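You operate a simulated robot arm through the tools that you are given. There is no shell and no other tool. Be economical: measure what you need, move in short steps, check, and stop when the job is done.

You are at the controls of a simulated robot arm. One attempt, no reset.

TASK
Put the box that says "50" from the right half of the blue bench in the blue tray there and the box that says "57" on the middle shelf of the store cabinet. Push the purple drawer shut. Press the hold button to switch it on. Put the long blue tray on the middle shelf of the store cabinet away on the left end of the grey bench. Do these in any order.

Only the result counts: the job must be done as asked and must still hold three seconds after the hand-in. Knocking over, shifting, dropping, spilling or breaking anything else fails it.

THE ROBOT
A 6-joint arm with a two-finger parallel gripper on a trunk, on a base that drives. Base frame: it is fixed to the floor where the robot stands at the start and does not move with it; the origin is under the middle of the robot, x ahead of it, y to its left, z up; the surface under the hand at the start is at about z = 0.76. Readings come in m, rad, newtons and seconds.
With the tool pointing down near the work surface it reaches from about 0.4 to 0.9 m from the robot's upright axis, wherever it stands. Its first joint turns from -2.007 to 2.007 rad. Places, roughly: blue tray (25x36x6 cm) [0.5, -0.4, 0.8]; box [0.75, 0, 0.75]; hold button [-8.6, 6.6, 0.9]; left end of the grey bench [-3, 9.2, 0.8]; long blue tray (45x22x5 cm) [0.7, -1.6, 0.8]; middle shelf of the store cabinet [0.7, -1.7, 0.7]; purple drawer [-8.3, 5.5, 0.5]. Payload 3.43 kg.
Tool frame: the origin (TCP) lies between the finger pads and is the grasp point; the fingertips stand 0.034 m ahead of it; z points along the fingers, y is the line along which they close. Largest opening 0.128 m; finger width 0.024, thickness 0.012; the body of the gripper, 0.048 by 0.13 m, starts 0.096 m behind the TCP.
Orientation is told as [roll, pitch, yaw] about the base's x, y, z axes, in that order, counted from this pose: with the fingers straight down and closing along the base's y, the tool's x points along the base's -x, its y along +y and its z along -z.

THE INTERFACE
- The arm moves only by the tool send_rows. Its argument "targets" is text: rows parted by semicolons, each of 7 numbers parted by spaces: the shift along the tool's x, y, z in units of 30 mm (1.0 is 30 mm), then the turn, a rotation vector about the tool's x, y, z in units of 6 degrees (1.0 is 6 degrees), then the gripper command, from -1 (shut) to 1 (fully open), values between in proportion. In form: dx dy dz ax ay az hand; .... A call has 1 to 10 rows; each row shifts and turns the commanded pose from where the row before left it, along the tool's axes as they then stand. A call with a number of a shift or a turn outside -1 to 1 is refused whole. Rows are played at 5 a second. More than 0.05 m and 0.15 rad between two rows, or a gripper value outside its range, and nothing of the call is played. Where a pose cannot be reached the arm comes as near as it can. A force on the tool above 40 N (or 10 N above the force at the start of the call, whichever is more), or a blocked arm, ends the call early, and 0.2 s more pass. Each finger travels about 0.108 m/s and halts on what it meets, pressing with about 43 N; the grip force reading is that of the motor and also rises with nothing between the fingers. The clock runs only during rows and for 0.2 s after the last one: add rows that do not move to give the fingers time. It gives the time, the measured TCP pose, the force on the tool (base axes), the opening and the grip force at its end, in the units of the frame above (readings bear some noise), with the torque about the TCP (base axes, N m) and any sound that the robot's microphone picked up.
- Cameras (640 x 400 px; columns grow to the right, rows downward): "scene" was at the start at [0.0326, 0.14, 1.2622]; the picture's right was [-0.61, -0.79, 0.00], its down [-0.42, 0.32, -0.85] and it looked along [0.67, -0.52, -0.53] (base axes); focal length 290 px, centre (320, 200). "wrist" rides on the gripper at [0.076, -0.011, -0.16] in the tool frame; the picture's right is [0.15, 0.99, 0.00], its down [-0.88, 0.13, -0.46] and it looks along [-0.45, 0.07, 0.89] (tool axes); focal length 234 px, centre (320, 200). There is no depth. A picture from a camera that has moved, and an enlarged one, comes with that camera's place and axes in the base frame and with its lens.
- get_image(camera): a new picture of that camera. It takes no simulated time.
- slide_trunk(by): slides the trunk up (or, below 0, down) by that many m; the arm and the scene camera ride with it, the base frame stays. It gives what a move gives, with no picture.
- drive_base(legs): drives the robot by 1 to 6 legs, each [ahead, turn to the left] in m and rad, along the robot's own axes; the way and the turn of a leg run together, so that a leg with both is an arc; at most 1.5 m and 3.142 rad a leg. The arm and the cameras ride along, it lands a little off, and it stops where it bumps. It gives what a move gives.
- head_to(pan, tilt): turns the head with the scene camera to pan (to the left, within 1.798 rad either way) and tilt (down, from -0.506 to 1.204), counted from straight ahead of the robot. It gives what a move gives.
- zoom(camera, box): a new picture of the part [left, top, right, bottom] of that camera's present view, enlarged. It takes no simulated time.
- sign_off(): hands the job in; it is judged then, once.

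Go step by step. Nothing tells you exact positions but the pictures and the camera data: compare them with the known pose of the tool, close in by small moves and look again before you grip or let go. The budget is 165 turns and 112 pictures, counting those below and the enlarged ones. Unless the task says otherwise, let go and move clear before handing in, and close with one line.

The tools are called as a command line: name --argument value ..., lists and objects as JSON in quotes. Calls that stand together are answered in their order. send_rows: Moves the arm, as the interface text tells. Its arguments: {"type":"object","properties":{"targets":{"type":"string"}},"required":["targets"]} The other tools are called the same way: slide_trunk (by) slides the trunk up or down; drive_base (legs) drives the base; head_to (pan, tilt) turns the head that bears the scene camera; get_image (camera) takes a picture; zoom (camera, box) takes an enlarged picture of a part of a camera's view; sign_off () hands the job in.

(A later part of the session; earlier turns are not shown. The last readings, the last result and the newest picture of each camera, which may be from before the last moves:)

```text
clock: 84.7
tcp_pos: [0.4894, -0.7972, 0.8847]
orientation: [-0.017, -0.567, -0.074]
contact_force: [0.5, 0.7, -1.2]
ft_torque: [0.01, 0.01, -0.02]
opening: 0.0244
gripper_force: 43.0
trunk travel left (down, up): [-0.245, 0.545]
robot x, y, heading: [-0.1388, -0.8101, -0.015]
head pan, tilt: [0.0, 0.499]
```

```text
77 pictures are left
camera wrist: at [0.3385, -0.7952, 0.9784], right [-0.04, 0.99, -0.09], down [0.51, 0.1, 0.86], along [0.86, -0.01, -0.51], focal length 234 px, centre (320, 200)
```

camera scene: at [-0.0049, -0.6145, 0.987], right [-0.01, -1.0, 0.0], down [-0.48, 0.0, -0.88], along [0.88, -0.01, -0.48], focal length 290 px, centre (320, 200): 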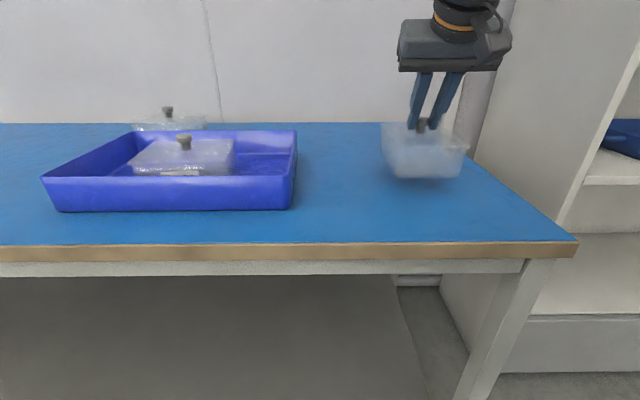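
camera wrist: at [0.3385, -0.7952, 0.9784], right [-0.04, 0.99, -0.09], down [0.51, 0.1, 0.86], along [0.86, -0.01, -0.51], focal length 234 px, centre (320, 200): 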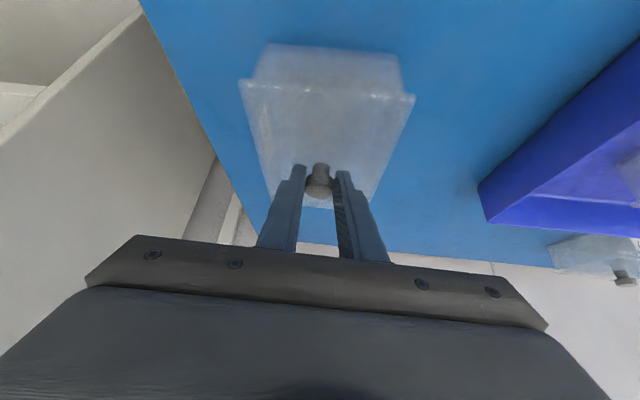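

The box hangs level in the tilted grip. I'll back off and drive in front of the right part of the cabinet.

drive_base --legs '[[-0.48, 0], [0, -1.56], [1.14, 0], [0, 1.571]]'

get_image --camera "scene"

```text
clock: 100.5
tcp_pos: [0.0366, -1.9418, 0.8845]
orientation: [-0.016, -0.569, -0.071]
contact_force: [0.3, 0.1, -1.3]
ft_torque: [-0.01, 0.03, 0.0]
opening: 0.0241
gripper_force: 43.0
trunk travel left (down, up): [-0.245, 0.545]
robot x, y, heading: [-0.5893, -1.9529, -0.008]
head pan, tilt: [0.0, 0.499]
```

```text
76 pictures are left
camera scene: at [-0.4587, -1.7606, 0.987], right [-0.01, -1.0, 0.0], down [-0.48, 0.0, -0.88], along [0.88, -0.01, -0.48], focal length 290 px, centre (320, 200)
```

scene: 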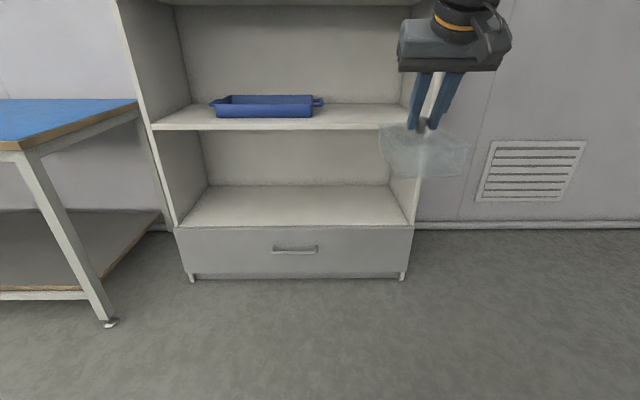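

The shelf front is at x≈0.556, the tray spans y -1.36 to -1.79, and the box will go at y≈-1.945. I'll drive forward carefully.

drive_base --legs '[[0.4, 0.005]]'

get_image --camera "scene"

get_image --camera "wrist"

```text
clock: 103.0
tcp_pos: [0.4412, -1.9343, 0.8844]
orientation: [-0.016, -0.568, -0.058]
contact_force: [-0.2, -0.6, -1.5]
ft_torque: [-0.03, 0.0, 0.04]
opening: 0.0245
gripper_force: 42.8
trunk travel left (down, up): [-0.245, 0.545]
robot x, y, heading: [-0.183, -1.9527, 0.005]
head pan, tilt: [0.0, 0.499]
```

```text
75 pictures are left
camera scene: at [-0.0566, -1.7591, 0.987], right [0.01, -1.0, 0.0], down [-0.48, 0.0, -0.88], along [0.88, 0.01, -0.48], focal length 290 px, centre (320, 200)
```

scene: 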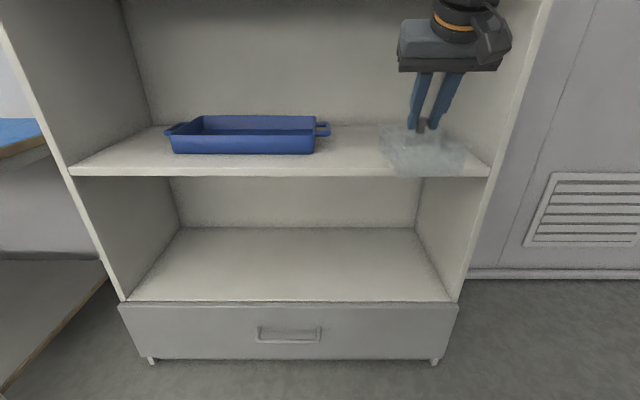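

```text
74 pictures are left
camera wrist: at [0.2897, -1.9342, 0.9784], right [-0.06, 0.99, -0.09], down [0.51, 0.11, 0.86], along [0.86, 0.0, -0.51], focal length 234 px, centre (320, 200)
```

wrist: 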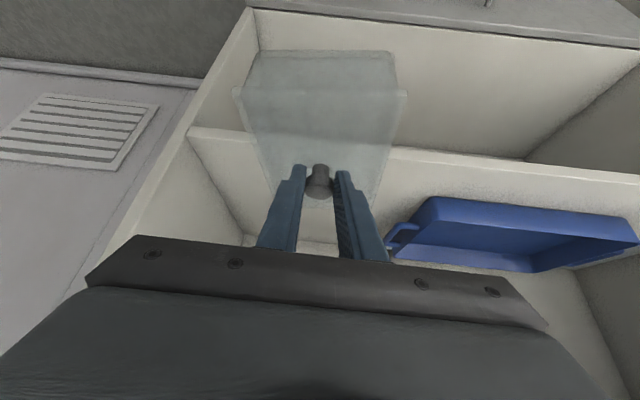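

drive_base --legs '[[0.225, 0]]'

get_image --camera "scene"

get_image --camera "wrist"

```text
clock: 104.8
tcp_pos: [0.6522, -1.9344, 0.8832]
orientation: [-0.019, -0.567, -0.06]
contact_force: [0.2, -0.6, -1.2]
ft_torque: [0.04, 0.01, -0.01]
opening: 0.0243
gripper_force: 43.3
trunk travel left (down, up): [-0.245, 0.545]
robot x, y, heading: [0.0295, -1.9528, 0.003]
head pan, tilt: [0.0, 0.499]
stopped in leg 1: the robot was blocked; the commanded pose is now the measured one
```

```text
73 pictures are left
camera scene: at [0.1597, -1.7582, 0.9871], right [0.0, -1.0, 0.0], down [-0.48, 0.0, -0.88], along [0.88, 0.0, -0.48], focal length 290 px, centre (320, 200)
```

scene: 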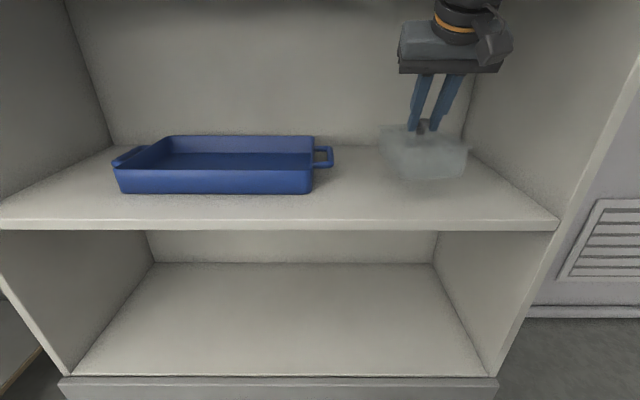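

```text
72 pictures are left
camera wrist: at [0.5025, -1.9338, 0.9771], right [-0.06, 0.99, -0.09], down [0.51, 0.11, 0.86], along [0.86, 0.0, -0.51], focal length 234 px, centre (320, 200)
```

wrist: 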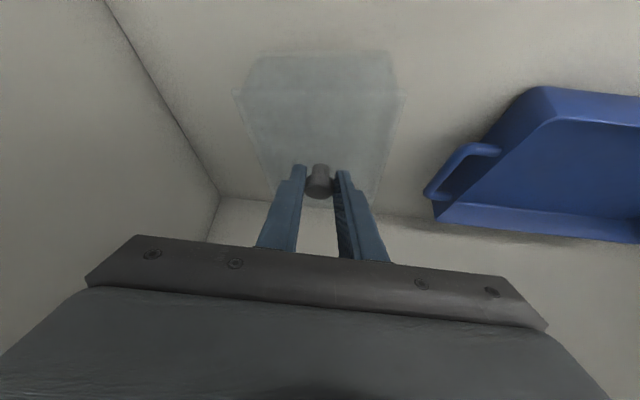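

The base was blocked just short of the goal. I'll look up to see what touched.

head_to --pan -0.5 --tilt -0.3

get_image --camera "scene"

head_to --pan -0.3 --tilt 1.1

get_image --camera "scene"

```text
clock: 105.9
tcp_pos: [0.6529, -1.9329, 0.8833]
orientation: [-0.017, -0.568, -0.061]
contact_force: [0.0, 0.2, -0.5]
ft_torque: [0.02, 0.02, 0.02]
opening: 0.0243
gripper_force: 43.4
trunk travel left (down, up): [-0.245, 0.545]
robot x, y, heading: [0.0289, -1.9536, 0.001]
head pan, tilt: [-0.499, -0.3]
```

```text
71 pictures are left
camera scene: at [0.1377, -1.7959, 1.0587], right [-0.47, -0.88, 0.0], down [0.26, -0.14, -0.96], along [0.84, -0.45, 0.3], focal length 290 px, centre (320, 200)
```

scene: 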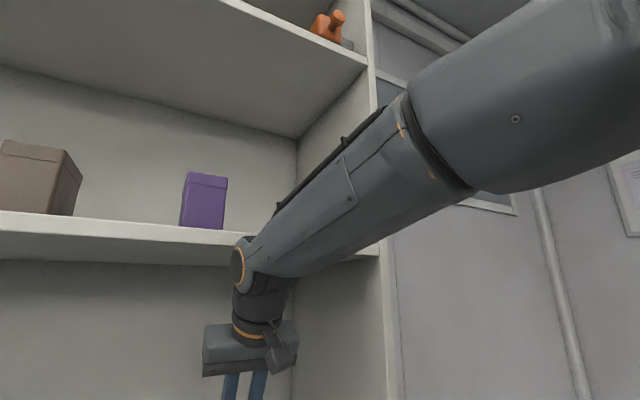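

```text
clock: 107.5
tcp_pos: [0.6531, -1.9326, 0.883]
orientation: [-0.017, -0.567, -0.061]
contact_force: [-0.1, 0.4, -1.6]
ft_torque: [0.02, -0.01, 0.0]
opening: 0.0243
gripper_force: 42.6
trunk travel left (down, up): [-0.245, 0.545]
robot x, y, heading: [0.0345, -1.9515, 0.011]
head pan, tilt: [-0.3, 1.1]
```

```text
70 pictures are left
camera scene: at [0.1291, -1.7771, 0.9394], right [-0.29, -0.96, 0.0], down [-0.85, 0.26, -0.46], along [0.44, -0.13, -0.89], focal length 290 px, centre (320, 200)
```

scene: 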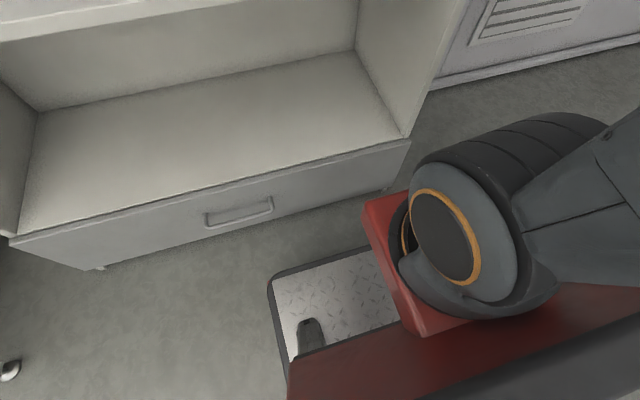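

The wrist joint touched the upper shelf edge. The box is already fully over the shelf, so I'll back off 1 cm and lower the trunk.

drive_base --legs '[[-0.012, 0]]'

slide_trunk --by -0.035

head_to --pan -0.1 --tilt 0.4

get_image --camera "scene"

```text
clock: 108.2
tcp_pos: [0.6427, -1.9344, 0.8819]
orientation: [-0.016, -0.564, -0.059]
contact_force: [-0.1, 0.7, -1.0]
ft_torque: [0.0, 0.04, -0.01]
opening: 0.0242
gripper_force: 43.0
trunk travel left (down, up): [-0.245, 0.545]
robot x, y, heading: [0.0169, -1.9515, 0.001]
head pan, tilt: [-0.3, 1.1]
```

```text
clock: 109.0
tcp_pos: [0.6424, -1.9326, 0.8467]
orientation: [-0.018, -0.564, -0.059]
contact_force: [-0.4, 0.4, -1.3]
ft_torque: [0.03, 0.03, -0.04]
opening: 0.0244
gripper_force: 43.0
trunk travel left (down, up): [-0.21, 0.58]
robot x, y, heading: [0.0187, -1.9528, 0.003]
head pan, tilt: [-0.3, 1.1]
```

```text
clock: 110.1
tcp_pos: [0.6432, -1.9348, 0.848]
orientation: [-0.018, -0.567, -0.059]
contact_force: [0.0, -0.4, -0.8]
ft_torque: [-0.01, 0.01, -0.01]
opening: 0.0244
gripper_force: 43.3
trunk travel left (down, up): [-0.21, 0.58]
robot x, y, heading: [0.0222, -1.9554, -0.002]
head pan, tilt: [-0.099, 0.4]
```

```text
69 pictures are left
camera scene: at [0.1599, -1.7675, 0.9611], right [-0.1, -1.0, 0.0], down [-0.39, 0.04, -0.92], along [0.92, -0.09, -0.39], focal length 290 px, centre (320, 200)
```

scene: 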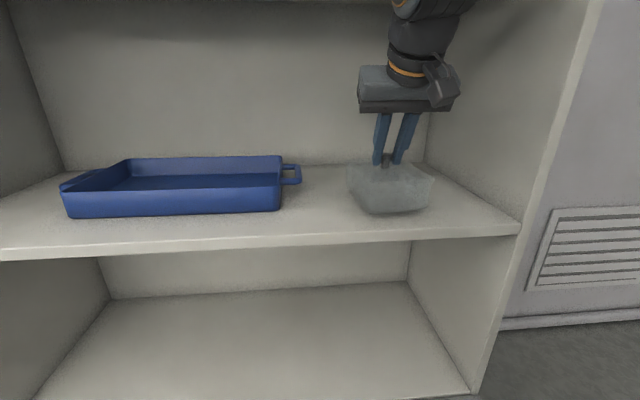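

send_rows --targets "0.12 0 0.18 0 0 0 -1;0 0 0 0 0 0 -1"

send_rows --targets "0.08 0 0.12 0 0 0 -1;0 0 0 0 0 0 -1"

```text
clock: 110.7
tcp_pos: [0.6422, -1.9343, 0.84]
orientation: [-0.016, -0.566, -0.06]
contact_force: [0.2, 0.1, -1.0]
ft_torque: [0.0, 0.02, 0.0]
opening: 0.0241
gripper_force: 42.9
trunk travel left (down, up): [-0.21, 0.58]
robot x, y, heading: [0.0213, -1.9516, 0.004]
head pan, tilt: [-0.099, 0.4]
```

```text
clock: 111.3
tcp_pos: [0.6427, -1.9339, 0.837]
orientation: [-0.017, -0.566, -0.06]
contact_force: [-1.0, -1.6, 4.1]
ft_torque: [0.21, -0.44, -0.08]
opening: 0.0243
gripper_force: 43.1
trunk travel left (down, up): [-0.21, 0.58]
robot x, y, heading: [0.0202, -1.9562, -0.002]
head pan, tilt: [-0.099, 0.4]
```

send_rows --targets "0.04 0 0.06 0 0 0 -1;0 0 0 0 0 0 -1;0 0 0 0 0 0 -0.3;0 0 0 0 0 0 -0.3;0 0 0 0 0 0 -0.3;0 0 -0.6 0 0 0 -0.3;0 0 -0.6 0 0 0 -0.3"

get_image --camera "scene"

```text
clock: 112.9
tcp_pos: [0.6428, -1.9308, 0.8627]
orientation: [-0.016, -0.563, -0.061]
contact_force: [-0.4, -0.7, -0.1]
ft_torque: [-0.01, 0.0, -0.02]
opening: 0.0448
gripper_force: 0.1
out of reach, approached as far as the arm can: row 6, 7
trunk travel left (down, up): [-0.21, 0.58]
robot x, y, heading: [0.0223, -1.9545, 0.006]
head pan, tilt: [-0.099, 0.4]
```

```text
68 pictures are left
camera scene: at [0.1599, -1.7674, 0.9611], right [-0.09, -1.0, 0.0], down [-0.39, 0.04, -0.92], along [0.92, -0.09, -0.39], focal length 290 px, centre (320, 200)
```

scene: 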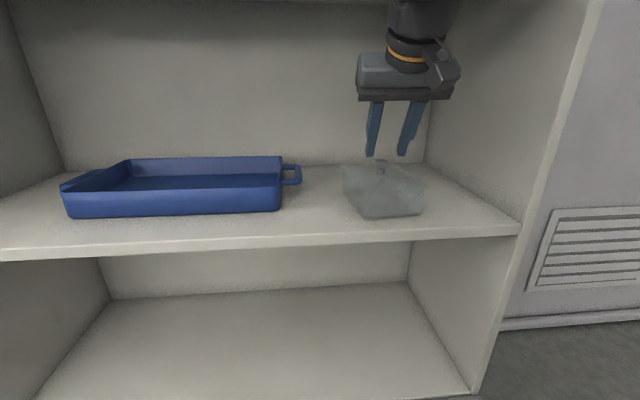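

drive_base --legs '[[-0.3, 0]]'

get_image --camera "scene"

zoom --camera "scene" --box '[120, 80, 480, 220]'

```text
clock: 114.9
tcp_pos: [0.339, -1.9314, 0.8628]
orientation: [-0.015, -0.565, -0.058]
contact_force: [-0.2, 0.5, 0.1]
ft_torque: [0.0, 0.04, 0.0]
opening: 0.0447
gripper_force: 0.1
trunk travel left (down, up): [-0.21, 0.58]
robot x, y, heading: [-0.2871, -1.9544, 0.007]
head pan, tilt: [-0.099, 0.4]
```

```text
67 pictures are left
camera scene: at [-0.1442, -1.7688, 0.9611], right [-0.09, -1.0, 0.0], down [-0.39, 0.04, -0.92], along [0.92, -0.09, -0.39], focal length 290 px, centre (320, 200)
```

scene: 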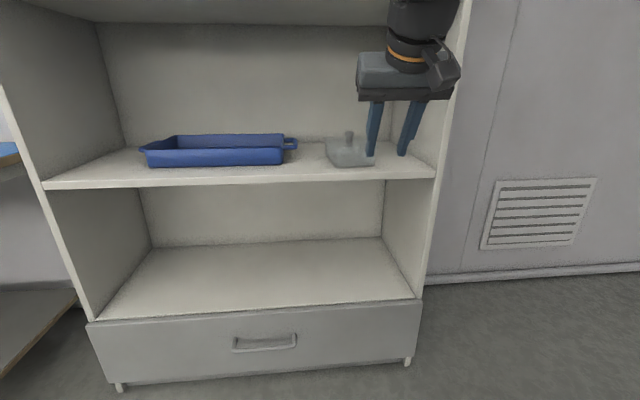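

```text
1.78 times, centred on (300, 150) of scene
camera zoom: at [-0.1442, -1.7688, 0.9611], right [-0.09, -1.0, 0.0], down [-0.39, 0.04, -0.92], along [0.92, -0.09, -0.39], focal length 515 px, centre (356, 289)
```

zoom: 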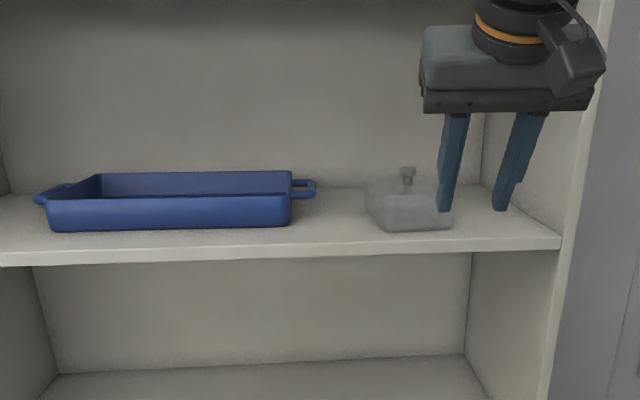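

Box 57 rests on the shelf. The tray sits about 12 cm behind the shelf edge, so I'll hook its front wall from inside and pull it forward to overhang a bit before gripping it. First I'll line up with its middle.

drive_base --legs '[[0, -1.578], [-0.385, 0], [0, 1.571]]'

send_rows --targets "0.5 0 0.78 0 0 0 -1;0 0 0 0 0 0 -1;0 0 0 0 0 0 -1"

get_image --camera "scene"

```text
clock: 125.0
tcp_pos: [0.3354, -1.5516, 0.8638]
orientation: [-0.016, -0.565, -0.072]
contact_force: [-0.3, -0.4, 0.2]
ft_torque: [-0.01, 0.01, 0.0]
opening: 0.0449
gripper_force: 0.0
trunk travel left (down, up): [-0.21, 0.58]
robot x, y, heading: [-0.2853, -1.5701, -0.006]
head pan, tilt: [-0.099, 0.4]
```

```text
clock: 125.8
tcp_pos: [0.3367, -1.551, 0.8343]
orientation: [-0.02, -0.563, -0.072]
contact_force: [1.1, -0.3, 0.2]
ft_torque: [-0.03, 0.01, 0.02]
opening: 0.0
gripper_force: 33.0
trunk travel left (down, up): [-0.21, 0.58]
robot x, y, heading: [-0.2882, -1.5677, -0.008]
head pan, tilt: [-0.099, 0.4]
```

```text
65 pictures are left
camera scene: at [-0.145, -1.3818, 0.9611], right [-0.11, -0.99, 0.0], down [-0.39, 0.04, -0.92], along [0.92, -0.1, -0.39], focal length 290 px, centre (320, 200)
```

scene: 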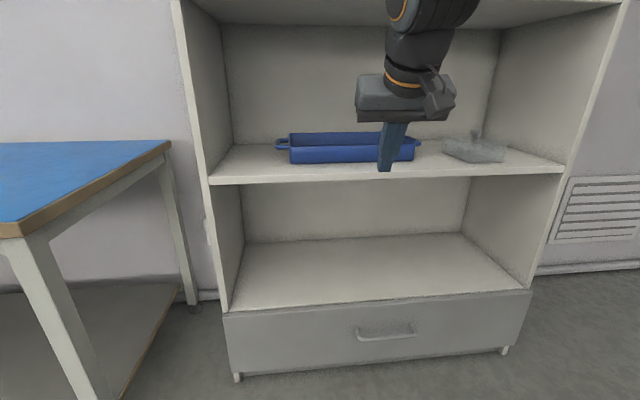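

drive_base --legs '[[0.24, 0.008]]'

get_image --camera "wrist"

get_image --camera "scene"

```text
clock: 127.6
tcp_pos: [0.5835, -1.5464, 0.8347]
orientation: [-0.016, -0.565, -0.062]
contact_force: [0.0, 0.4, -1.0]
ft_torque: [-0.05, 0.03, 0.04]
opening: 0.0
gripper_force: 33.2
trunk travel left (down, up): [-0.21, 0.58]
robot x, y, heading: [-0.0366, -1.5671, -0.0]
head pan, tilt: [-0.099, 0.4]
```

```text
64 pictures are left
camera wrist: at [0.4327, -1.5462, 0.9298], right [-0.05, 0.99, -0.09], down [0.51, 0.11, 0.85], along [0.86, 0.0, -0.51], focal length 234 px, centre (320, 200)
```

wrist: 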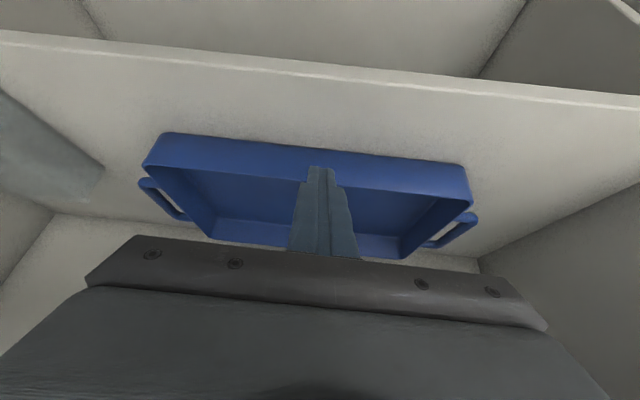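

```text
63 pictures are left
camera scene: at [0.1006, -1.3815, 0.9612], right [-0.1, -1.0, 0.0], down [-0.39, 0.04, -0.92], along [0.92, -0.09, -0.39], focal length 290 px, centre (320, 200)
```

scene: 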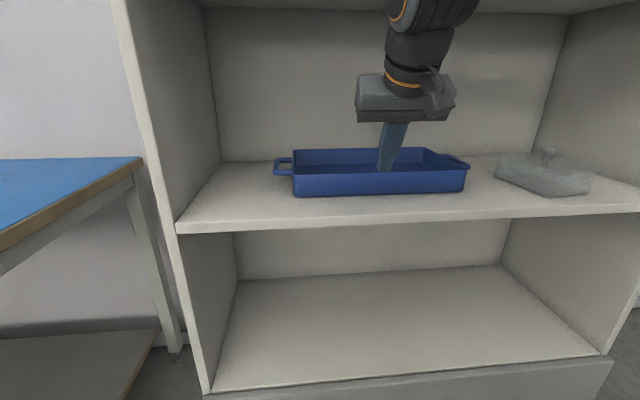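

The rim is at x≈0.622 and the shelf edge at about 0.54. I'll move the closed fingers over the rim, then lower them inside.

drive_base --legs '[[0.066, 0]]'

get_image --camera "wrist"

```text
clock: 128.6
tcp_pos: [0.6512, -1.5453, 0.836]
orientation: [-0.016, -0.564, -0.064]
contact_force: [-0.5, 0.0, -0.3]
ft_torque: [-0.01, 0.02, 0.0]
opening: 0.0
gripper_force: 32.9
trunk travel left (down, up): [-0.21, 0.58]
robot x, y, heading: [0.0279, -1.568, 0.005]
head pan, tilt: [-0.099, 0.4]
```

```text
62 pictures are left
camera wrist: at [0.4998, -1.546, 0.9298], right [-0.05, 0.99, -0.09], down [0.51, 0.11, 0.85], along [0.86, 0.0, -0.51], focal length 234 px, centre (320, 200)
```

wrist: 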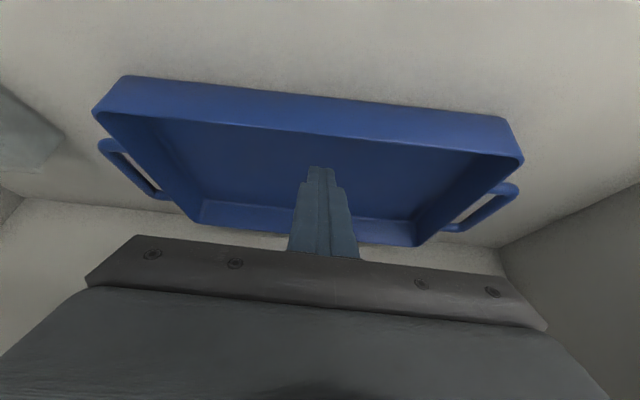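

send_rows --targets "0.38 0 0.6 0 0 0 -1;0.38 0 0.58 0 0 0 -1;0 0 0 0 0 0 -1"

drive_base --legs '[[-0.07, 0]]'

get_image --camera "wrist"

get_image --camera "scene"

```text
clock: 129.4
tcp_pos: [0.651, -1.5479, 0.7932]
orientation: [-0.017, -0.563, -0.063]
contact_force: [0.4, 0.4, -0.4]
ft_torque: [0.01, 0.02, 0.01]
opening: 0.0
gripper_force: 33.2
trunk travel left (down, up): [-0.21, 0.58]
robot x, y, heading: [0.0289, -1.5689, 0.004]
head pan, tilt: [-0.099, 0.4]
```

```text
clock: 130.4
tcp_pos: [0.5797, -1.5482, 0.7926]
orientation: [-0.015, -0.564, -0.064]
contact_force: [0.2, -0.7, 0.2]
ft_torque: [0.01, 0.03, 0.0]
opening: 0.0001
gripper_force: 33.0
trunk travel left (down, up): [-0.21, 0.58]
robot x, y, heading: [-0.0431, -1.5685, -0.0]
head pan, tilt: [-0.099, 0.4]
```

```text
61 pictures are left
camera wrist: at [0.4296, -1.5475, 0.8876], right [-0.05, 0.99, -0.09], down [0.51, 0.11, 0.85], along [0.86, 0.0, -0.51], focal length 234 px, centre (320, 200)
```

wrist: 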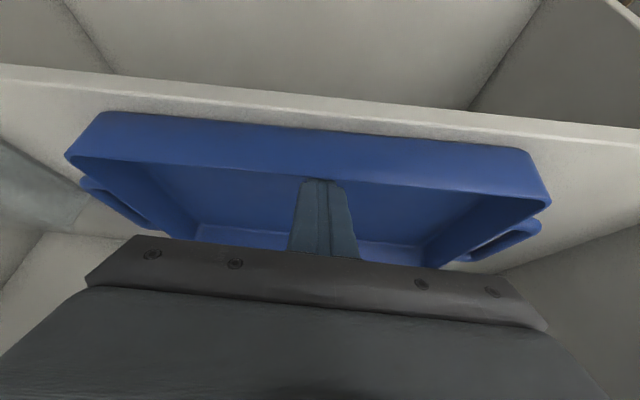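

```text
60 pictures are left
camera scene: at [0.0976, -1.3816, 0.9611], right [-0.1, -0.99, 0.0], down [-0.39, 0.04, -0.92], along [0.92, -0.09, -0.39], focal length 290 px, centre (320, 200)
```

scene: 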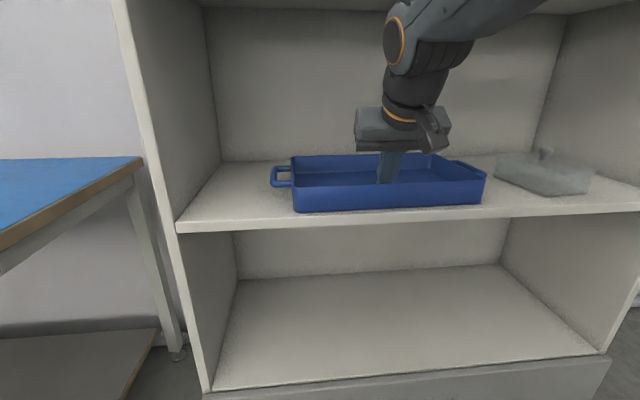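

drive_base --legs '[[-0.082, 0]]'

get_image --camera "wrist"

get_image --camera "scene"

```text
clock: 131.4
tcp_pos: [0.4974, -1.5485, 0.7936]
orientation: [-0.018, -0.564, -0.065]
contact_force: [0.1, -0.2, 0.1]
ft_torque: [-0.03, 0.02, 0.01]
opening: 0.0003
gripper_force: 33.3
trunk travel left (down, up): [-0.21, 0.58]
robot x, y, heading: [-0.1249, -1.566, -0.001]
head pan, tilt: [-0.099, 0.4]
```

```text
59 pictures are left
camera wrist: at [0.3474, -1.5477, 0.8875], right [-0.05, 0.99, -0.09], down [0.51, 0.11, 0.85], along [0.86, 0.0, -0.51], focal length 234 px, centre (320, 200)
```

wrist: 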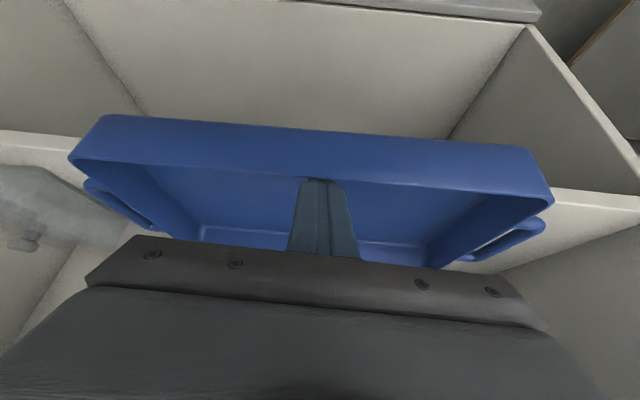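

```text
58 pictures are left
camera scene: at [0.0155, -1.3816, 0.9611], right [-0.1, -0.99, 0.0], down [-0.39, 0.04, -0.92], along [0.92, -0.09, -0.39], focal length 290 px, centre (320, 200)
```

scene: 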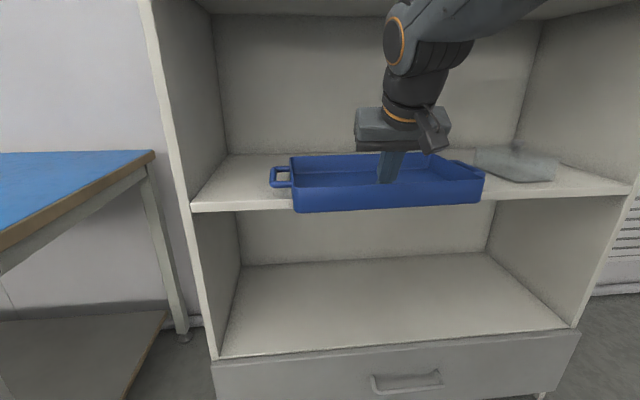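

The tray overhangs by about 6 cm and is stable. I'll lift the fingers out, go vertical and turn the gripper to pinch the front wall.

send_rows --targets "-0.54 0 -0.84 0 0 0 -1;-0.54 0 -0.84 0 0 0 -1;-0.54 0 -0.84 0 0 0 -1;-0.54 0 -0.84 0 0 0 -1;-0.54 0 -0.84 0 0 0 -1;0 0 0 0 1 0 -0.4;0 0 0 0 1 0 -0.4;0 0 0 0 1 0 -0.4;0 0 0 0 1 0 -0.4;0 0 0 0 1 0 -0.4"

send_rows --targets "0 0 0 0 0.4 1 -0.4;0 0 0 0 0 1 -0.4;0 0 0 0 0 1 -0.4;0 0 0 0 0 1 -0.4;0 0 0 0 0 1 -0.4;0 0 0 0 0 1 -0.4;0 0 0 0 0 1 -0.4;0 0 0 0 0 1 -0.4;0 0 0 0 0 1 -0.4;0 0 0 0 0 1 -0.4"

send_rows --targets "0 0 0 0 0 1 -0.4;0 0 0 0 0 1 -0.4;0 0 0 0 0 1 -0.4;0 0 0 0 0 1 -0.4;0 0 0 0 0 0.4 -0.4;0 0 0 0 0 0 -0.4"

get_image --camera "wrist"

get_image --camera "scene"

```text
clock: 133.7
tcp_pos: [0.4989, -1.5467, 0.9434]
orientation: [-0.016, -0.04, -0.073]
contact_force: [-0.8, 0.1, 0.6]
ft_torque: [-0.02, -0.09, 0.0]
opening: 0.0384
gripper_force: 0.1
trunk travel left (down, up): [-0.21, 0.58]
robot x, y, heading: [-0.1238, -1.5666, 0.001]
head pan, tilt: [-0.099, 0.4]
```

```text
clock: 135.8
tcp_pos: [0.4998, -1.5462, 0.9429]
orientation: [-0.01, -0.01, -1.12]
contact_force: [0.1, -0.7, -0.8]
ft_torque: [0.01, 0.02, 0.01]
opening: 0.0383
gripper_force: 0.1
trunk travel left (down, up): [-0.21, 0.58]
robot x, y, heading: [-0.1247, -1.5679, -0.001]
head pan, tilt: [-0.099, 0.4]
```

```text
clock: 137.2
tcp_pos: [0.4986, -1.5466, 0.941]
orientation: [-0.002, -0.014, -1.584]
contact_force: [0.9, 0.6, -0.6]
ft_torque: [-0.01, 0.0, 0.03]
opening: 0.0382
gripper_force: 0.0
trunk travel left (down, up): [-0.21, 0.58]
robot x, y, heading: [-0.1261, -1.5669, 0.0]
head pan, tilt: [-0.099, 0.4]
```

```text
57 pictures are left
camera wrist: at [0.4883, -1.4688, 1.101], right [0.99, 0.13, 0.0], down [0.12, -0.88, 0.47], along [0.06, -0.46, -0.88], focal length 234 px, centre (320, 200)
```

wrist: 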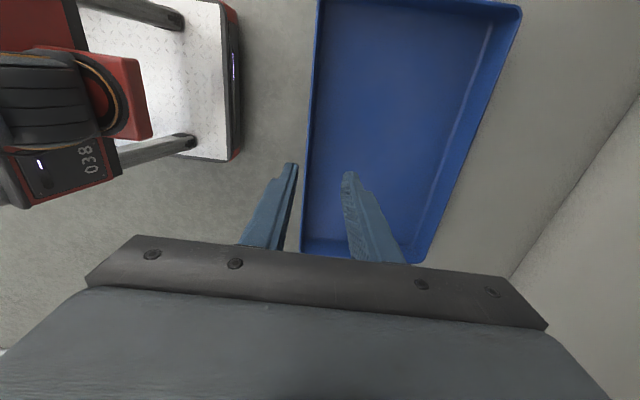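

```text
56 pictures are left
camera scene: at [0.0155, -1.3816, 0.9611], right [-0.1, -0.99, 0.0], down [-0.39, 0.04, -0.92], along [0.92, -0.09, -0.39], focal length 290 px, centre (320, 200)
```

scene: 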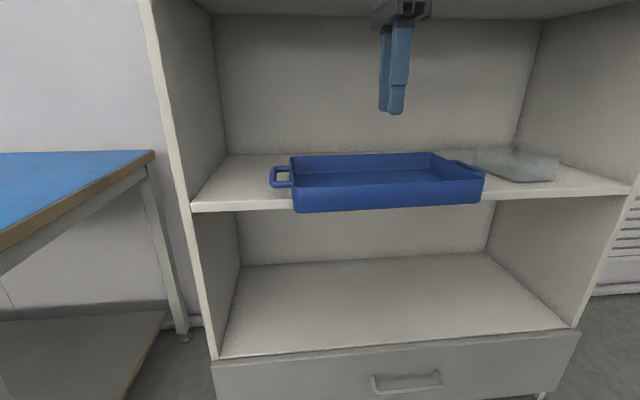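

send_rows --targets "-0.45 -0.28 0 0 0 0 -0.4;0 0 1 0 0 0 -0.4;0 0 1 0 0 0 -0.4;0 0 1 0 0 0 -0.4;0 0 0 0 0 0 -0.4"

get_image --camera "wrist"

zoom --camera "scene" --box '[260, 60, 500, 230]'

```text
clock: 138.4
tcp_pos: [0.4894, -1.5607, 0.8526]
orientation: [-0.001, -0.014, -1.582]
contact_force: [0.1, 1.1, 0.3]
ft_torque: [-0.02, 0.0, 0.0]
opening: 0.0384
gripper_force: 0.1
trunk travel left (down, up): [-0.21, 0.58]
robot x, y, heading: [-0.1255, -1.5668, 0.002]
head pan, tilt: [-0.099, 0.4]
```

```text
55 pictures are left
camera wrist: at [0.4796, -1.4831, 1.0114], right [0.99, 0.14, 0.0], down [0.12, -0.88, 0.47], along [0.06, -0.46, -0.88], focal length 234 px, centre (320, 200)
```

wrist: 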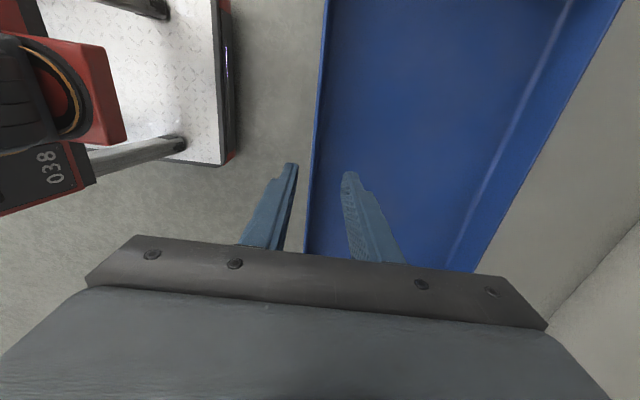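

```text
2.35 times, centred on (380, 145) of scene
camera zoom: at [0.0155, -1.3816, 0.9611], right [-0.1, -0.99, 0.0], down [-0.39, 0.04, -0.92], along [0.92, -0.09, -0.39], focal length 681 px, centre (179, 329)
```

zoom: 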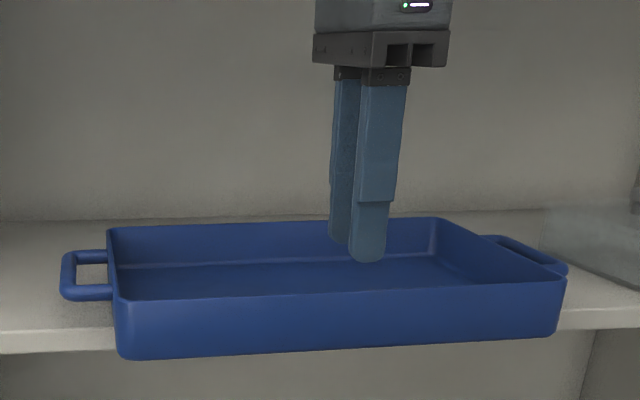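

send_rows --targets "0 -0.1 1 0 0 0 -0.4;0 0 0.85 0 0 0 -0.4;0 0 0 0 0 0 -0.4"

zoom --camera "scene" --box '[260, 60, 500, 230]'

```text
clock: 139.2
tcp_pos: [0.4895, -1.5619, 0.7956]
orientation: [-0.002, -0.014, -1.581]
contact_force: [0.1, -0.2, -0.2]
ft_torque: [-0.02, 0.0, -0.04]
opening: 0.0384
gripper_force: 0.0
trunk travel left (down, up): [-0.21, 0.58]
robot x, y, heading: [-0.1231, -1.5658, 0.002]
head pan, tilt: [-0.099, 0.4]
```

```text
2.35 times, centred on (380, 145) of scene
camera zoom: at [0.0155, -1.3816, 0.9611], right [-0.1, -0.99, 0.0], down [-0.39, 0.04, -0.92], along [0.92, -0.09, -0.39], focal length 681 px, centre (179, 329)
```

zoom: 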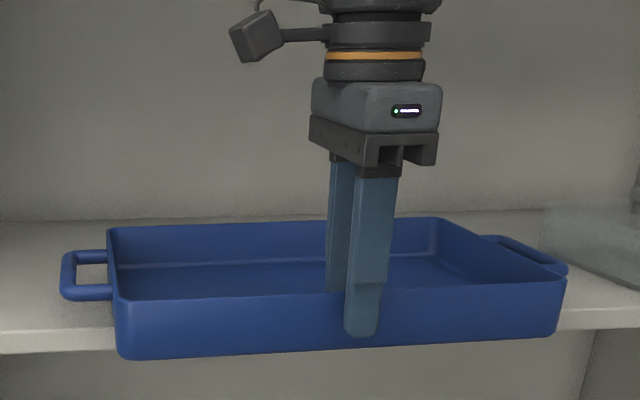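

The fingers straddle the wall. I'll close, then lift slowly.

send_rows --targets "0 0 0 0 0 0 -1;0 0 0 0 0 0 -1;0 0 0 0 0 0 -1;0 0 0 0 0 0 -1"

send_rows --targets "0 0 -0.3 0 0 0 -1;0 0 -0.3 0 0 0 -1;0 0 -0.4 0 0 0 -1;0 0 0 0 0 0 -1"

get_image --camera "scene"

```text
clock: 140.2
tcp_pos: [0.4885, -1.5613, 0.7947]
orientation: [-0.003, -0.014, -1.581]
contact_force: [1.4, 1.9, 0.1]
ft_torque: [-0.01, -0.25, 0.22]
opening: 0.0034
gripper_force: 38.0
trunk travel left (down, up): [-0.21, 0.58]
robot x, y, heading: [-0.1254, -1.569, 0.003]
head pan, tilt: [-0.099, 0.4]
```

```text
clock: 141.2
tcp_pos: [0.4882, -1.5606, 0.8275]
orientation: [-0.004, -0.014, -1.581]
contact_force: [-0.1, 0.6, -7.1]
ft_torque: [-0.04, 0.67, -0.01]
opening: 0.0036
gripper_force: 38.0
trunk travel left (down, up): [-0.21, 0.58]
robot x, y, heading: [-0.1259, -1.5671, 0.003]
head pan, tilt: [-0.099, 0.4]
```

```text
52 pictures are left
camera scene: at [0.0157, -1.3816, 0.9611], right [-0.1, -0.99, 0.0], down [-0.39, 0.04, -0.92], along [0.92, -0.09, -0.39], focal length 290 px, centre (320, 200)
```

scene: 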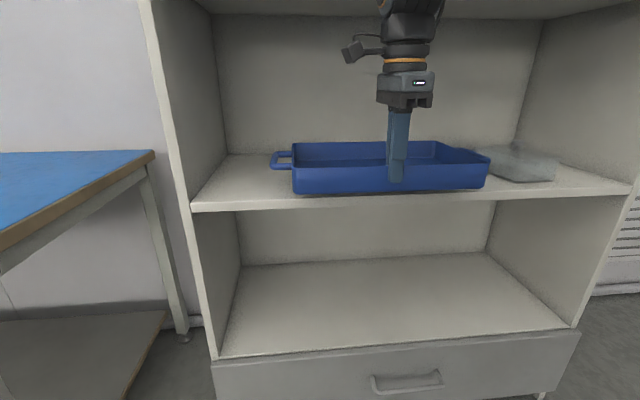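

send_rows --targets "0 0 -0.5 0 0 0 -1;0 0 -0.5 0 0 0 -1;0 0 0 0 0 0 -1"

get_image --camera "scene"

```text
clock: 142.1
tcp_pos: [0.487, -1.5593, 0.8567]
orientation: [-0.003, -0.014, -1.581]
contact_force: [-0.5, -0.1, -5.4]
ft_torque: [0.04, 0.65, 0.01]
opening: 0.0036
gripper_force: 38.1
trunk travel left (down, up): [-0.21, 0.58]
robot x, y, heading: [-0.125, -1.566, -0.001]
head pan, tilt: [-0.099, 0.4]
```

```text
51 pictures are left
camera scene: at [0.0157, -1.3816, 0.9611], right [-0.1, -0.99, 0.0], down [-0.39, 0.04, -0.92], along [0.92, -0.09, -0.39], focal length 290 px, centre (320, 200)
```

scene: 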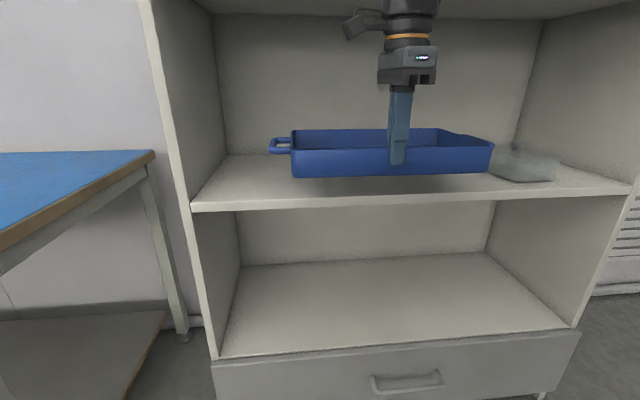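

The tray is held level. I'll back away, raise the trunk, and look round the room for the way to the grey bench.

drive_base --legs '[[-0.75, 0]]'

slide_trunk --by 0.2

head_to --pan 1.5 --tilt 0.15

get_image --camera "scene"

get_image --camera "wrist"

```text
clock: 146.1
tcp_pos: [-0.2584, -1.5582, 0.8579]
orientation: [-0.002, -0.012, -1.583]
contact_force: [0.5, 0.5, -5.8]
ft_torque: [0.02, 0.63, -0.01]
opening: 0.0037
gripper_force: 38.4
trunk travel left (down, up): [-0.21, 0.58]
robot x, y, heading: [-0.868, -1.5666, 0.001]
head pan, tilt: [-0.099, 0.4]
```

```text
clock: 148.3
tcp_pos: [-0.2582, -1.5586, 1.0569]
orientation: [-0.005, -0.015, -1.581]
contact_force: [-0.2, -0.1, -6.4]
ft_torque: [0.01, 0.63, -0.02]
opening: 0.0036
gripper_force: 38.0
trunk travel left (down, up): [-0.41, 0.38]
robot x, y, heading: [-0.8718, -1.5665, 0.005]
head pan, tilt: [-0.099, 0.4]
```

```text
clock: 149.9
tcp_pos: [-0.2593, -1.5574, 1.0562]
orientation: [-0.004, -0.014, -1.581]
contact_force: [0.6, -0.1, -6.2]
ft_torque: [0.0, 0.67, -0.02]
opening: 0.0038
gripper_force: 38.2
trunk travel left (down, up): [-0.41, 0.38]
robot x, y, heading: [-0.8728, -1.5676, 0.004]
head pan, tilt: [1.499, 0.15]
```

```text
50 pictures are left
camera scene: at [-0.8708, -1.2798, 1.1844], right [1.0, -0.07, 0.0], down [-0.01, -0.15, -0.99], along [0.07, 0.99, -0.15], focal length 290 px, centre (320, 200)
```

scene: 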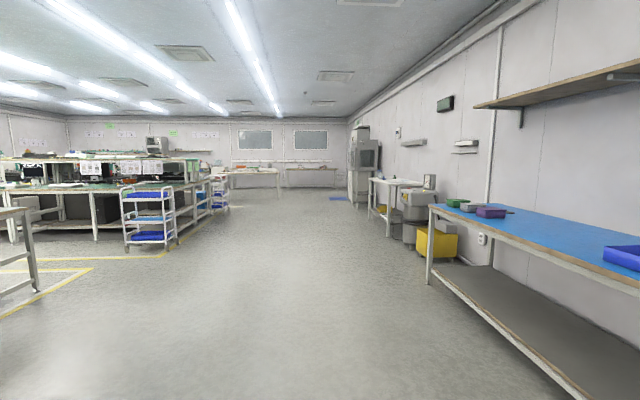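

```text
49 pictures are left
camera wrist: at [-0.2688, -1.4815, 1.2161], right [0.99, 0.14, -0.01], down [0.12, -0.88, 0.47], along [0.06, -0.46, -0.88], focal length 234 px, centre (320, 200)
```

wrist: 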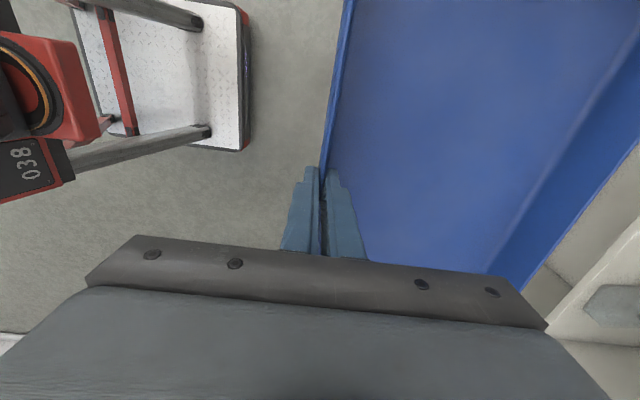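

The aisle along +y is clear. I'll turn left and drive up it toward the grey bench at the far end.

drive_base --legs '[[0, 1.567], [1.5, 0], [1.5, 0], [1.5, 0], [1.5, 0]]'

head_to --pan 0.35 --tilt 0.1

get_image --camera "scene"

```text
clock: 182.1
tcp_pos: [-0.7379, 5.0256, 1.0577]
orientation: [-0.004, -0.013, -0.007]
contact_force: [-0.4, 1.0, -6.4]
ft_torque: [-0.67, -0.01, -0.02]
opening: 0.0038
gripper_force: 38.1
trunk travel left (down, up): [-0.41, 0.38]
robot x, y, heading: [-0.7305, 4.4166, 1.577]
head pan, tilt: [1.499, 0.15]
```

```text
clock: 183.5
tcp_pos: [-0.7388, 5.0266, 1.0571]
orientation: [-0.002, -0.015, -0.006]
contact_force: [0.3, -0.7, -6.7]
ft_torque: [-0.67, -0.01, -0.02]
opening: 0.0035
gripper_force: 38.3
trunk travel left (down, up): [-0.41, 0.38]
robot x, y, heading: [-0.725, 4.4153, 1.57]
head pan, tilt: [0.351, 0.099]
```

```text
48 pictures are left
camera scene: at [-0.9532, 4.4911, 1.189], right [0.94, 0.35, 0.0], down [0.03, -0.09, -0.99], along [-0.35, 0.93, -0.1], focal length 290 px, centre (320, 200)
```

scene: 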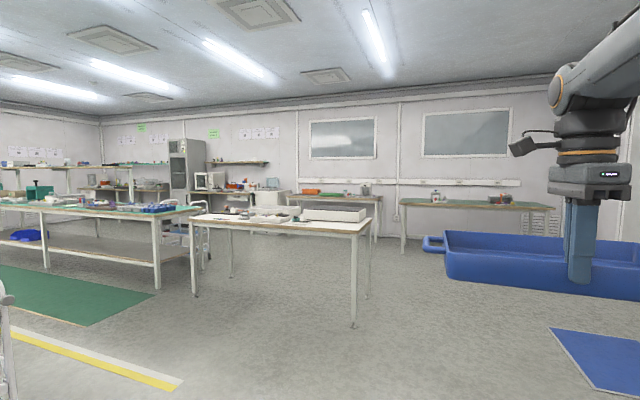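

zoom --camera "scene" --box '[180, 140, 420, 290]'

```text
2.67 times, centred on (300, 215) of scene
camera zoom: at [-0.9532, 4.4911, 1.189], right [0.94, 0.35, 0.0], down [0.03, -0.09, -0.99], along [-0.35, 0.93, -0.1], focal length 772 px, centre (373, 160)
```

zoom: 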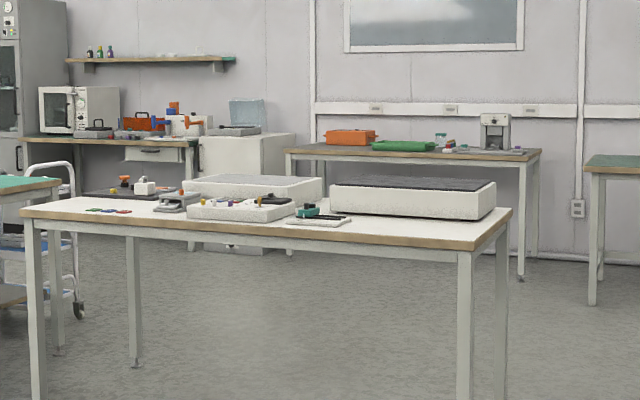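

The grey bench stands at the far wall. There's a case left of its middle and free space at the left end. I'll drive up past the island table and turn behind it.

drive_base --legs '[[1.5, 0], [1.5, 0], [0.35, 0], [0, 1.571]]'

head_to --pan -0.6 --tilt 0.25

get_image --camera "scene"

head_to --pan 0.3 --tilt 0.35

get_image --camera "scene"

```text
clock: 203.8
tcp_pos: [-1.3825, 7.774, 1.0574]
orientation: [-0.005, -0.013, 1.596]
contact_force: [0.6, 0.0, -6.7]
ft_torque: [0.02, -0.65, 0.01]
opening: 0.004
gripper_force: 38.6
trunk travel left (down, up): [-0.41, 0.38]
robot x, y, heading: [-0.7698, 7.8042, -3.106]
head pan, tilt: [0.351, 0.099]
```

```text
clock: 205.1
tcp_pos: [-1.3819, 7.7735, 1.0576]
orientation: [-0.004, -0.014, 1.597]
contact_force: [-0.5, 0.7, -6.5]
ft_torque: [0.04, -0.69, 0.0]
opening: 0.0039
gripper_force: 37.7
trunk travel left (down, up): [-0.41, 0.38]
robot x, y, heading: [-0.7705, 7.8017, -3.103]
head pan, tilt: [-0.6, 0.25]
```

```text
46 pictures are left
camera scene: at [-0.8322, 7.6594, 1.1751], right [0.53, 0.85, 0.0], down [0.21, -0.13, -0.97], along [-0.82, 0.52, -0.25], focal length 290 px, centre (320, 200)
```

scene: 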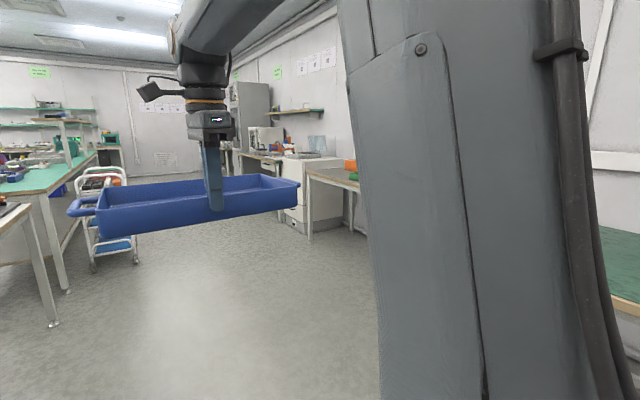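

```text
clock: 206.3
tcp_pos: [-1.3824, 7.7749, 1.0575]
orientation: [-0.003, -0.015, 1.597]
contact_force: [-0.2, -0.2, -6.2]
ft_torque: [0.01, -0.62, 0.0]
opening: 0.0038
gripper_force: 38.4
trunk travel left (down, up): [-0.41, 0.38]
robot x, y, heading: [-0.7737, 7.8017, -3.104]
head pan, tilt: [0.3, 0.351]
```

```text
45 pictures are left
camera scene: at [-0.8411, 7.5788, 1.1657], right [-0.33, 0.94, 0.0], down [0.32, 0.11, -0.94], along [-0.89, -0.31, -0.34], focal length 290 px, centre (320, 200)
```

scene: 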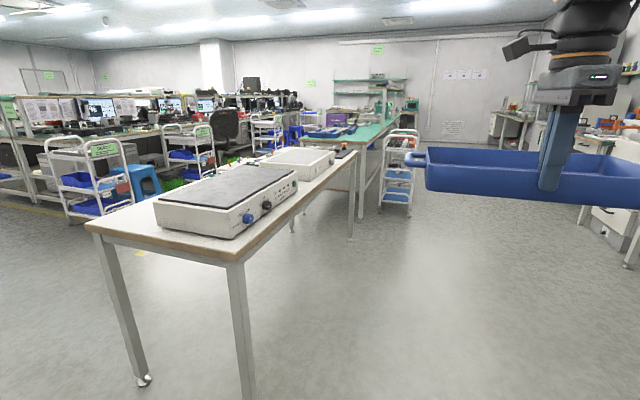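

The cart at x≈-3.7 limits going straight, so I'll approach the bench on a diagonal.

drive_base --legs '[[1.5, 0], [0, -0.98], [0.55, 0], [0, -0.629]]'

slide_trunk --by 0.1

head_to --pan 0.2 --tilt 0.45

get_image --camera "scene"

```text
clock: 220.6
tcp_pos: [-2.6126, 8.7809, 1.0577]
orientation: [-0.004, -0.012, 0.019]
contact_force: [-0.3, -0.3, -6.1]
ft_torque: [-0.67, 0.0, -0.02]
opening: 0.0036
gripper_force: 38.7
trunk travel left (down, up): [-0.41, 0.38]
robot x, y, heading: [-2.5872, 8.1665, 1.602]
head pan, tilt: [0.3, 0.351]
```

```text
clock: 221.9
tcp_pos: [-2.6134, 8.7803, 1.1565]
orientation: [-0.002, -0.014, 0.019]
contact_force: [-0.4, -0.2, -6.3]
ft_torque: [-0.64, -0.02, -0.01]
opening: 0.0036
gripper_force: 38.0
trunk travel left (down, up): [-0.51, 0.28]
robot x, y, heading: [-2.5835, 8.1656, 1.597]
head pan, tilt: [0.3, 0.351]
```

```text
clock: 222.6
tcp_pos: [-2.6126, 8.7802, 1.158]
orientation: [-0.005, -0.012, 0.019]
contact_force: [0.9, -0.3, -6.3]
ft_torque: [-0.65, 0.0, -0.01]
opening: 0.0037
gripper_force: 38.1
trunk travel left (down, up): [-0.51, 0.28]
robot x, y, heading: [-2.587, 8.1682, 1.597]
head pan, tilt: [0.201, 0.45]
```

```text
44 pictures are left
camera scene: at [-2.8004, 8.2154, 1.2565], right [0.97, 0.23, 0.0], down [0.1, -0.42, -0.9], along [-0.21, 0.88, -0.44], focal length 290 px, centre (320, 200)
```

scene: 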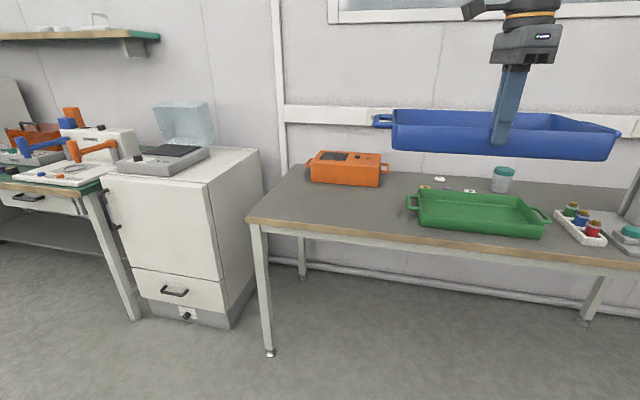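

The bench top is at about z=0.745 with its left end at x≈-3.26. The free spot ahead of the orange device is centred at (-3.0, 9.2), left of the green tray. I'll drive in 0.3 m and shift the arm left.

drive_base --legs '[[0.3, -0.02]]'

send_rows --targets "1 0 0 0 0 0 -1;1 0 0 0 0 0 -1;1 0 0 0 0 0 -1;1 0 0 0 0 0 -1;1 0 0 0 0 0 -1;1 0 0 0 0 0 -1;1 0 0 0 0 0 -1;1 0 0 0 0 0 -1;1 0 0 0 0 0 -1;1 0 0 0 0 0 -1"

get_image --camera "scene"

get_image --camera "wrist"

```text
clock: 224.6
tcp_pos: [-2.6135, 9.0811, 1.1564]
orientation: [-0.003, -0.013, 0.008]
contact_force: [1.0, 0.2, -6.1]
ft_torque: [-0.65, -0.02, -0.02]
opening: 0.0038
gripper_force: 37.6
trunk travel left (down, up): [-0.51, 0.28]
robot x, y, heading: [-2.5914, 8.467, 1.588]
head pan, tilt: [0.201, 0.45]
```

```text
clock: 226.8
tcp_pos: [-2.9135, 9.0787, 1.1531]
orientation: [-0.006, -0.013, 0.004]
contact_force: [0.7, 0.9, -5.6]
ft_torque: [-0.66, 0.04, -0.03]
opening: 0.0038
gripper_force: 38.4
trunk travel left (down, up): [-0.51, 0.28]
robot x, y, heading: [-2.5953, 8.4708, 1.587]
head pan, tilt: [0.201, 0.45]
```

```text
43 pictures are left
camera scene: at [-2.8067, 8.518, 1.2565], right [0.98, 0.22, 0.0], down [0.09, -0.43, -0.9], along [-0.19, 0.88, -0.44], focal length 290 px, centre (320, 200)
```

scene: 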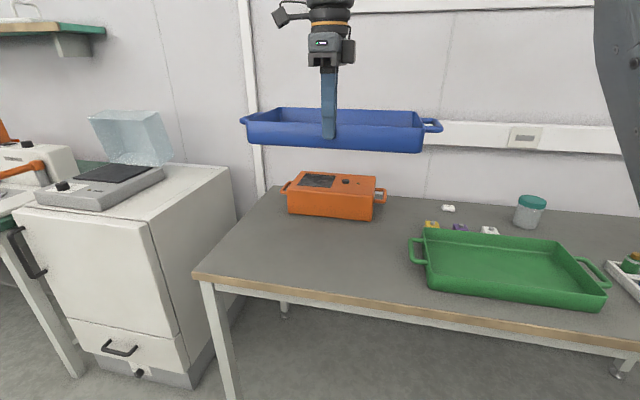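

```text
42 pictures are left
camera wrist: at [-2.9923, 9.0669, 1.3112], right [-0.15, 0.99, -0.01], down [0.87, 0.14, 0.47], along [0.46, 0.07, -0.88], focal length 234 px, centre (320, 200)
```

wrist: 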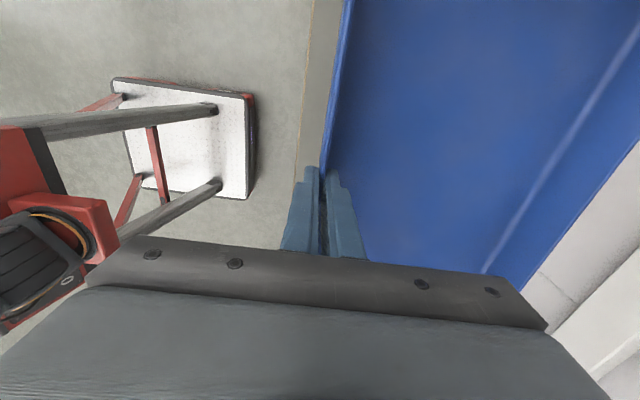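

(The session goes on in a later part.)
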